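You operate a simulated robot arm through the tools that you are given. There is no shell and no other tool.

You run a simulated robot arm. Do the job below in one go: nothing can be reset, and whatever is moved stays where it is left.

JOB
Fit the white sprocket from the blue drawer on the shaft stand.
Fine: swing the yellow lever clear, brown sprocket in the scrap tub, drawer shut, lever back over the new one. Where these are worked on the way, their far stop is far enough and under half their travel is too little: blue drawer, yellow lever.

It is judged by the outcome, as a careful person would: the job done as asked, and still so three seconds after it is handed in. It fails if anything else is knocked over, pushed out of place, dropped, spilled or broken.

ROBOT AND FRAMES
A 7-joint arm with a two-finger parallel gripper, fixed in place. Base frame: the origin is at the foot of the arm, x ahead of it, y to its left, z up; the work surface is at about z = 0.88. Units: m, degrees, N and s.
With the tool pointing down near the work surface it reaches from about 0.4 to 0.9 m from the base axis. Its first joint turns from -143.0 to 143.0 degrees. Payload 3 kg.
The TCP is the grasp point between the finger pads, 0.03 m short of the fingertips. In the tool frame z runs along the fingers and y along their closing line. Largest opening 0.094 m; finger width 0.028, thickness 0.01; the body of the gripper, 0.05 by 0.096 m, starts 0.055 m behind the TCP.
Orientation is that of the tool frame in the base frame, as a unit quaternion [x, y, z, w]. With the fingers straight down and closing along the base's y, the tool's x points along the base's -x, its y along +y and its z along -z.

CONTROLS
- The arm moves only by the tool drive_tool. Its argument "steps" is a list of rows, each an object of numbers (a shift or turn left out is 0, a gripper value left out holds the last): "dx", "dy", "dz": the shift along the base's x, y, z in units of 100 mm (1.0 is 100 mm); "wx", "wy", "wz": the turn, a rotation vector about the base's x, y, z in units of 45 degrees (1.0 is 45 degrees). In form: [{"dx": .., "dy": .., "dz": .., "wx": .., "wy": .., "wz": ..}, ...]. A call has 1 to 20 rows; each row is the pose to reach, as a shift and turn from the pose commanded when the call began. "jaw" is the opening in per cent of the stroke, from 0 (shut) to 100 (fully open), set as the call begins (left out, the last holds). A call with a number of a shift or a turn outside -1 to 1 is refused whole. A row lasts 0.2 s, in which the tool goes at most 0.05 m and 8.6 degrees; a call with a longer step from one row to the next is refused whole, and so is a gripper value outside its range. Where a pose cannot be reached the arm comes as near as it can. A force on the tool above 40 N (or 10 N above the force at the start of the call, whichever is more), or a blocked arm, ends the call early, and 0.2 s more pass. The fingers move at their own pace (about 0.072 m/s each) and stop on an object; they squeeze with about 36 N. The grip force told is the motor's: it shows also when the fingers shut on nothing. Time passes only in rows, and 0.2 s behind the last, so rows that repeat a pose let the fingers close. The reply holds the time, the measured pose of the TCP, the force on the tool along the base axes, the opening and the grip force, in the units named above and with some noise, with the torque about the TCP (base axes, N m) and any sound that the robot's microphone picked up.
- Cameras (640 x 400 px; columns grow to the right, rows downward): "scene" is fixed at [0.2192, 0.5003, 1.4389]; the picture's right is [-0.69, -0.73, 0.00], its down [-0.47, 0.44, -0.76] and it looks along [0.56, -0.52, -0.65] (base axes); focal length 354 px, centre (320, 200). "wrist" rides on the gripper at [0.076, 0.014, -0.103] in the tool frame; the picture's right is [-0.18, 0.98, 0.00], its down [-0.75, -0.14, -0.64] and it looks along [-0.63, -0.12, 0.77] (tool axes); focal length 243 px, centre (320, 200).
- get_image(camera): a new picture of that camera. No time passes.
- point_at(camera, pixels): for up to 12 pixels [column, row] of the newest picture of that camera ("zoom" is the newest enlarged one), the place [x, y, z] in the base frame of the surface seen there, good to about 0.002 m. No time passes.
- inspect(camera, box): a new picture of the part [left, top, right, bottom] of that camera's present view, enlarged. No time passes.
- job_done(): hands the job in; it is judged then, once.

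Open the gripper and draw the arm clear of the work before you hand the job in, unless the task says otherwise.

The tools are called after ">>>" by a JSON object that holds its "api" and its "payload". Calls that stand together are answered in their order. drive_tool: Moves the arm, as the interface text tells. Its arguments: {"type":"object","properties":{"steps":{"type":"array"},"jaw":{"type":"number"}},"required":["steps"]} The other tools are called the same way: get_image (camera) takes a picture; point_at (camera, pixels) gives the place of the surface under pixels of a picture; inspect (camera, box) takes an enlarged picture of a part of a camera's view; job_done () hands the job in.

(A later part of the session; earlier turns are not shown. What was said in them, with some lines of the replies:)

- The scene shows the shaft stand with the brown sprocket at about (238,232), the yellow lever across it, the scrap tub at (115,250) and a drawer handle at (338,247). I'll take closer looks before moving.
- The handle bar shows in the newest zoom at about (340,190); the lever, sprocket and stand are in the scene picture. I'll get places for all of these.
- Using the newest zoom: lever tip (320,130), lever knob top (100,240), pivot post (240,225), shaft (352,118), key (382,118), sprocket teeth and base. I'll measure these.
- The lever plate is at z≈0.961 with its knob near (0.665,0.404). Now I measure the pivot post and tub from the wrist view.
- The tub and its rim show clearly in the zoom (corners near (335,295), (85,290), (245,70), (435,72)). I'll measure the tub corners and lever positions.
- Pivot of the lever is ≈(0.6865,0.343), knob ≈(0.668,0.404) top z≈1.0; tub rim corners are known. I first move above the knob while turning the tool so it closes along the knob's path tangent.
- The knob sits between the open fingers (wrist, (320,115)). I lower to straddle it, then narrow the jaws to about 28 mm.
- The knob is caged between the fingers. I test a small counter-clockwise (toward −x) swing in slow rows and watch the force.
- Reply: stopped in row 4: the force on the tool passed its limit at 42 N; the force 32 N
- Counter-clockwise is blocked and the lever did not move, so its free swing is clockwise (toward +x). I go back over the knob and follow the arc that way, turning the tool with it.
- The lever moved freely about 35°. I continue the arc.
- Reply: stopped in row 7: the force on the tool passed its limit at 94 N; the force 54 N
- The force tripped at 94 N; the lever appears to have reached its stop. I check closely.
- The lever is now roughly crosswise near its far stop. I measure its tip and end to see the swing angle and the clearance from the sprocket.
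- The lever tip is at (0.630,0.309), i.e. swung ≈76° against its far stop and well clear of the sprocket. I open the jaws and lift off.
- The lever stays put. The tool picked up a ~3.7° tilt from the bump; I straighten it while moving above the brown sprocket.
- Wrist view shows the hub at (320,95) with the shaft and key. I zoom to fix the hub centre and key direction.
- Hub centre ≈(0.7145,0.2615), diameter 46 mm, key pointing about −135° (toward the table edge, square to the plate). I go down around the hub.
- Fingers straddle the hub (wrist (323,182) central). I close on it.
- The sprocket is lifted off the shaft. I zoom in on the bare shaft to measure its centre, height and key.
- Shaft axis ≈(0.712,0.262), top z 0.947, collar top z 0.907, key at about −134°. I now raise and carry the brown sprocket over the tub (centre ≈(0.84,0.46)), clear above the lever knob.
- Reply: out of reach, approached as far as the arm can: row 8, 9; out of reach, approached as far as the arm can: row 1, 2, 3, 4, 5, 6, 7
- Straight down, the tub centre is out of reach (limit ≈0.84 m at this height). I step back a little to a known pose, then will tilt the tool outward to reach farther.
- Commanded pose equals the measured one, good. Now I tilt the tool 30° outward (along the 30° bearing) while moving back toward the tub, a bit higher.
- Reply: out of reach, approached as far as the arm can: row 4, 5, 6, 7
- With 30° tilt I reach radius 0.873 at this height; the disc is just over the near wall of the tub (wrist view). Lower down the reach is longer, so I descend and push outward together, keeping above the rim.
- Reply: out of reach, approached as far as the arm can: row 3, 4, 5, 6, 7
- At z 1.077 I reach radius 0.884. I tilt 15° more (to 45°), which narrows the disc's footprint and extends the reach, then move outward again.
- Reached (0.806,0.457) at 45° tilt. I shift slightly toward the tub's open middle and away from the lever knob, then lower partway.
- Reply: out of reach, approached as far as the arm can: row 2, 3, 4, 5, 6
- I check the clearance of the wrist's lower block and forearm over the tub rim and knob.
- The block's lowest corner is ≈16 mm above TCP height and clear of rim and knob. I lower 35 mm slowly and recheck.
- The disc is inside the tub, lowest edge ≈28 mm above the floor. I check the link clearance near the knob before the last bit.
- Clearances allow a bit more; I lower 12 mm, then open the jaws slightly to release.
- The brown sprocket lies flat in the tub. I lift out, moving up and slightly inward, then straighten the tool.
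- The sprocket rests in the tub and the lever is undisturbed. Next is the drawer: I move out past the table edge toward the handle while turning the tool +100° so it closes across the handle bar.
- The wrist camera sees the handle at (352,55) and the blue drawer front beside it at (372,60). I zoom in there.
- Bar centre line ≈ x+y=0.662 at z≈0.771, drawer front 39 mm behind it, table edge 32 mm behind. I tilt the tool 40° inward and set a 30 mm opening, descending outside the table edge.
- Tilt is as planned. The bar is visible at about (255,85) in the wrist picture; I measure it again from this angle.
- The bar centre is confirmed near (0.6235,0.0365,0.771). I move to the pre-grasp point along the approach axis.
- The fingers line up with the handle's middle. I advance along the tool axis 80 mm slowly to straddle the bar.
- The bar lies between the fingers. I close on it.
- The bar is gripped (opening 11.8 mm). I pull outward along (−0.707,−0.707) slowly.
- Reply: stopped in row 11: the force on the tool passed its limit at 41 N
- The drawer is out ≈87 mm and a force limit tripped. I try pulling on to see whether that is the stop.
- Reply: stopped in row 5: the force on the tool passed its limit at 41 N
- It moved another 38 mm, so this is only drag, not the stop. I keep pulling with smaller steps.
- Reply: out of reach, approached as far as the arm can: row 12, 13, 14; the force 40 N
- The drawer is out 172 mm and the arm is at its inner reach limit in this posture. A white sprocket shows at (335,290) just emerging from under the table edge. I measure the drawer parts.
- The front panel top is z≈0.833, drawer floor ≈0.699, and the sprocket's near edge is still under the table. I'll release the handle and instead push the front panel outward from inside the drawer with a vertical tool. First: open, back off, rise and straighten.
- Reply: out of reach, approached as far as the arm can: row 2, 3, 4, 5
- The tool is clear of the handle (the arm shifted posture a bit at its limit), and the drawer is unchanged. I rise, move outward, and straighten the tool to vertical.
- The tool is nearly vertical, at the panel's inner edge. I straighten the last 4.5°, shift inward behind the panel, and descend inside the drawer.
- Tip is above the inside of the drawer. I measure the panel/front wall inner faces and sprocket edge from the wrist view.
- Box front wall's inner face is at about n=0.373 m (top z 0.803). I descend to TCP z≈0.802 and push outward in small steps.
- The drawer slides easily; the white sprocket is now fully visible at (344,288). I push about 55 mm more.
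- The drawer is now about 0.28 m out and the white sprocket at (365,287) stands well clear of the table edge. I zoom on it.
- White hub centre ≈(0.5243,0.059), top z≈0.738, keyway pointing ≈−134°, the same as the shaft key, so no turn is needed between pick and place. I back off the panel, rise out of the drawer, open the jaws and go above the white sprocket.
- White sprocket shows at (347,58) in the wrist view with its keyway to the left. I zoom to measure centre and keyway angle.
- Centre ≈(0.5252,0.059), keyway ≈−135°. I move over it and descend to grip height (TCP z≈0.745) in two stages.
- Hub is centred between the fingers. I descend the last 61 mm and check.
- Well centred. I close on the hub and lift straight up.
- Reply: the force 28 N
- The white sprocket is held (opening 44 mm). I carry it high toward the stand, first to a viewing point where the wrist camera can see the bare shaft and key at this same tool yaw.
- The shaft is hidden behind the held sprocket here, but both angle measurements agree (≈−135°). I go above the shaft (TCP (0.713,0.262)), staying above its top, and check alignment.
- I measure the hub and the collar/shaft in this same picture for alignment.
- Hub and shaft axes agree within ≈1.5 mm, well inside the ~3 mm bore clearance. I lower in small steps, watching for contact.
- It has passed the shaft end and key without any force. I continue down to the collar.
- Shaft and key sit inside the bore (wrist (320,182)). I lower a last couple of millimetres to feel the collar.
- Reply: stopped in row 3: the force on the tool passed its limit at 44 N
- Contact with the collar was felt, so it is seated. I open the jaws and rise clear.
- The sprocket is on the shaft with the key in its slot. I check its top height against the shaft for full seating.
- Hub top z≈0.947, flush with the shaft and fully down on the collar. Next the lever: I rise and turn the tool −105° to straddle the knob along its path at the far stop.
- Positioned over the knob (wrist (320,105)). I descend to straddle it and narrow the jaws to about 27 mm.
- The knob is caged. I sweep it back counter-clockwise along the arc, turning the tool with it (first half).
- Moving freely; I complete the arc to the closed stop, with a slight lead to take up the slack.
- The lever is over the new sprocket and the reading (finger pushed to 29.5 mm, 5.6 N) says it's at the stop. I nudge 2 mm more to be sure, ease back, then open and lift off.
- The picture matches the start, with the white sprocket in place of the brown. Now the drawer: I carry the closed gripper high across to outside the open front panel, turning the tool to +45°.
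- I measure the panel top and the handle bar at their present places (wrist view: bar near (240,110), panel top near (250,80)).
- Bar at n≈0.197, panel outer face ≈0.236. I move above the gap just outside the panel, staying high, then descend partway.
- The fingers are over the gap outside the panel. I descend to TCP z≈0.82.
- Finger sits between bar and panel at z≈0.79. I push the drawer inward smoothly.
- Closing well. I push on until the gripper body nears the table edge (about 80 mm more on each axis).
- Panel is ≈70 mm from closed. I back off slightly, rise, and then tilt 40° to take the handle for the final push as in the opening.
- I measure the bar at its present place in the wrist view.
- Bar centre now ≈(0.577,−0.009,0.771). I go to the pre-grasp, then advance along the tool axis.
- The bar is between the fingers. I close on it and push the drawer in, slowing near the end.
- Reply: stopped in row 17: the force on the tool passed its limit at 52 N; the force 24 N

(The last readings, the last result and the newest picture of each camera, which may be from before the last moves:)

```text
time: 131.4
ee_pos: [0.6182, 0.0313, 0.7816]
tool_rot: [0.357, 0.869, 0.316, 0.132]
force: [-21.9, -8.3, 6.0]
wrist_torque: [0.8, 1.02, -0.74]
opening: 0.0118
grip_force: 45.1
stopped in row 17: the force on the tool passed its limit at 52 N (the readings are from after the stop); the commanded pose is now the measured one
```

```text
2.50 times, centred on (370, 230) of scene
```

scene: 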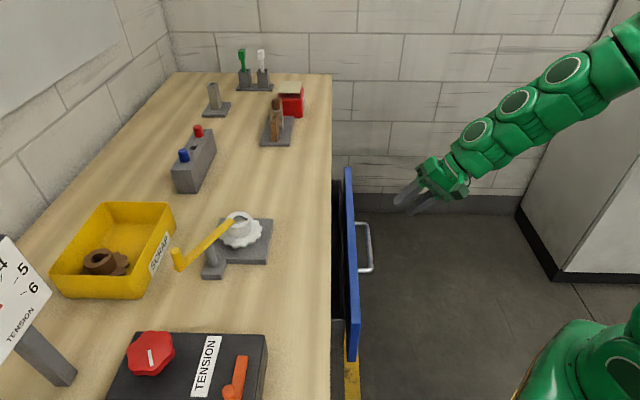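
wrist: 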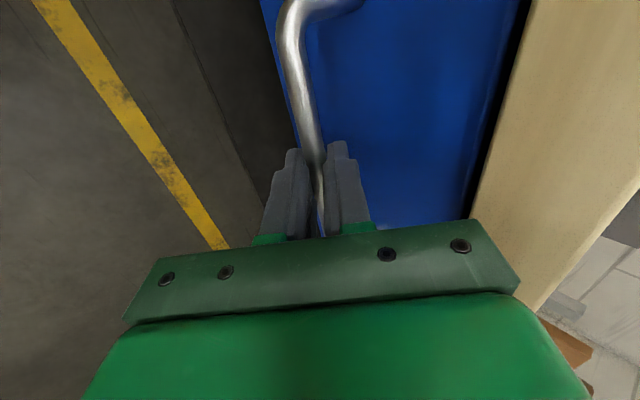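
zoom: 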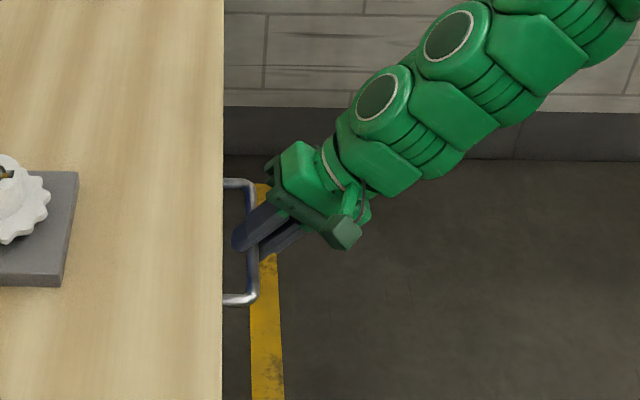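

The closed stop is reached (52 N, TCP back at the starting grip place). I release the bar and back off along the tool axis.

>>> {"api": "drive_tool", "payload": {"steps": [{"dz": 0}, {"dz": 0}, {"dz": 0}], "jaw": 34}}

>>> {"api": "drive_tool", "payload": {"steps": [{"dx": -0.05, "dy": -0.05, "dz": 0.085}, {"dx": -0.12, "dy": -0.12, "dz": 0.2}, {"dx": -0.2, "dy": -0.2, "dz": 0.34}, {"dx": -0.28, "dy": -0.28, "dz": 0.47}, {"dx": -0.38, "dy": -0.38, "dz": 0.65}, {"dx": -0.42, "dy": -0.42, "dz": 0.85}, {"dx": -0.42, "dy": -0.42, "dz": 1.0}]}}

>>> {"api": "drive_tool", "payload": {"steps": [{"dz": 0.2, "wx": -0.1, "wy": 0.1}, {"dz": 0.45, "wx": -0.2, "wy": 0.2}, {"dz": 0.7, "wx": -0.3, "wy": 0.3}, {"dz": 1.0, "wx": -0.4, "wy": 0.4}, {"dz": 1.0, "wx": -0.5, "wy": 0.5}, {"dz": 1.0, "wx": -0.6285, "wy": 0.6285}]}}

>>> {"api": "get_image", "payload": {"camera": "scene"}}

>>> {"api": "get_image", "payload": {"camera": "wrist"}}

```text
time: 132.2
ee_pos: [0.6184, 0.0308, 0.7816]
tool_rot: [0.356, 0.87, 0.315, 0.133]
force: [-0.7, -0.3, -0.1]
wrist_torque: [-0.02, -0.02, -0.01]
opening: 0.032
grip_force: 0.0
```

```text
time: 133.8
ee_pos: [0.576, -0.0105, 0.8806]
tool_rot: [0.356, 0.87, 0.315, 0.133]
force: [0.1, -0.1, -0.7]
wrist_torque: [0.01, 0.04, 0.01]
opening: 0.0319
grip_force: 0.1
```

```text
time: 135.2
ee_pos: [0.5755, -0.0093, 0.9799]
tool_rot: [0.379, 0.925, -0.001, -0.001]
force: [-1.1, 0.2, -0.6]
wrist_torque: [0.03, -0.01, -0.01]
opening: 0.0321
grip_force: 0.0
```

```text
taken
```

scene: 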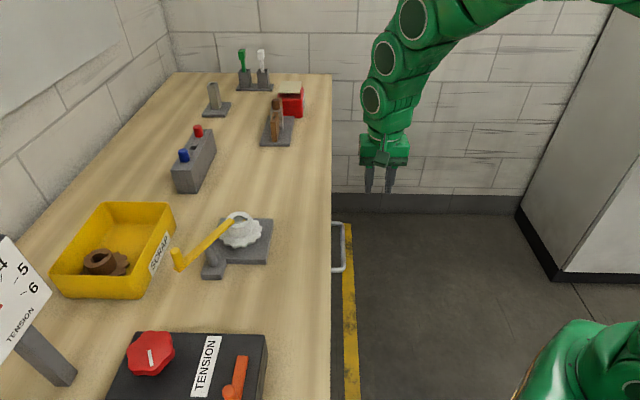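

```text
taken
```

wrist: 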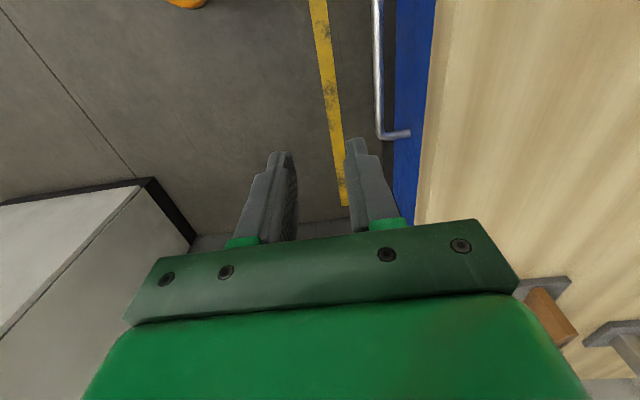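

Drawer is shut, with the handle at its starting picture place (338,247). I open the gripper, rise clear, and do a last check of the stand, drawer and tub.

>>> {"api": "drive_tool", "payload": {"steps": [{"dz": 0.3}, {"dz": 0.6}, {"dz": 1.0}, {"dz": 1.0}], "jaw": 100}}

>>> {"api": "inspect", "payload": {"camera": "scene", "box": [150, 190, 310, 290]}}

>>> {"api": "inspect", "payload": {"camera": "scene", "box": [290, 200, 386, 300]}}

>>> {"api": "get_image", "payload": {"camera": "scene"}}

```text
time: 136.2
ee_pos: [0.577, -0.0098, 1.0822]
tool_rot: [0.379, 0.926, 0.001, 0.0]
force: [-0.6, -0.1, -0.2]
wrist_torque: [-0.01, -0.01, 0.01]
opening: 0.0939
grip_force: 0.0
```

```text
4.00 times, centred on (230, 240) of scene
```

zoom: 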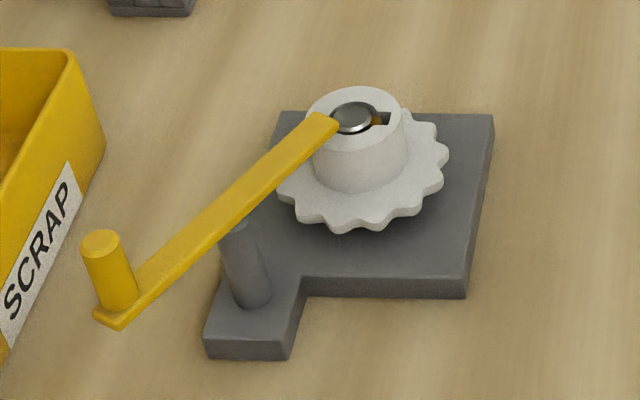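

```text
4.00 times, centred on (338, 250) of scene
```

zoom: 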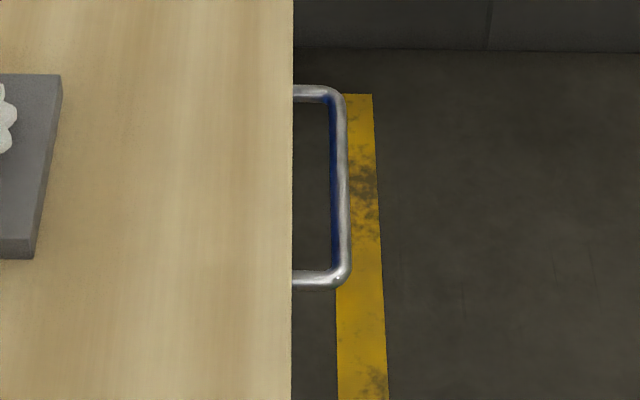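

```text
taken
```

scene: 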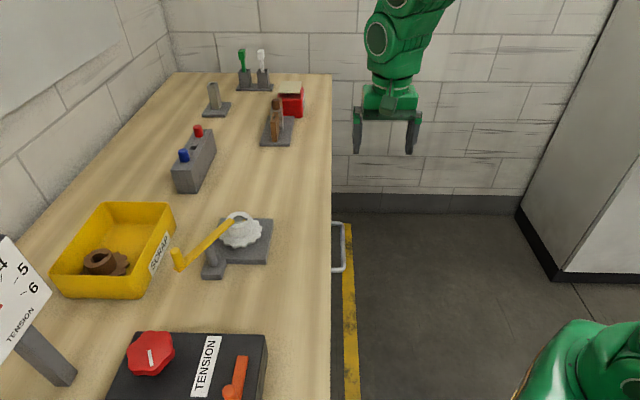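

The white sprocket is on the shaft with the key in its slot and the lever back over it. The brown sprocket is in the tub at (103,262), the drawer is shut, and the open gripper is clear of the work. I hand the job in.

>>> {"api": "job_done", "payload": {}}

```text
The job is handed in.
```

The white sprocket from the blue drawer is now on the shaft stand, fully down on the collar with the key in its slot.

- **Lever:** I swung it clear to its far stop for the swap. It is now back at its closed stop over the new sprocket.
- **Brown sprocket:** It lies flat in the scrap tub. I let it go about 2 cm above the tub floor, because the arm could only reach in at a tilt.
- **Drawer:** It is shut against its stop. The dark sprocket that was also in it is still inside.

On the way, the push at the lever's far stop peaked at 94 N. In the final picture the lever and stand look the same as at the start, and nothing else on the bench appears to have moved. The gripper is open and clear of the work.
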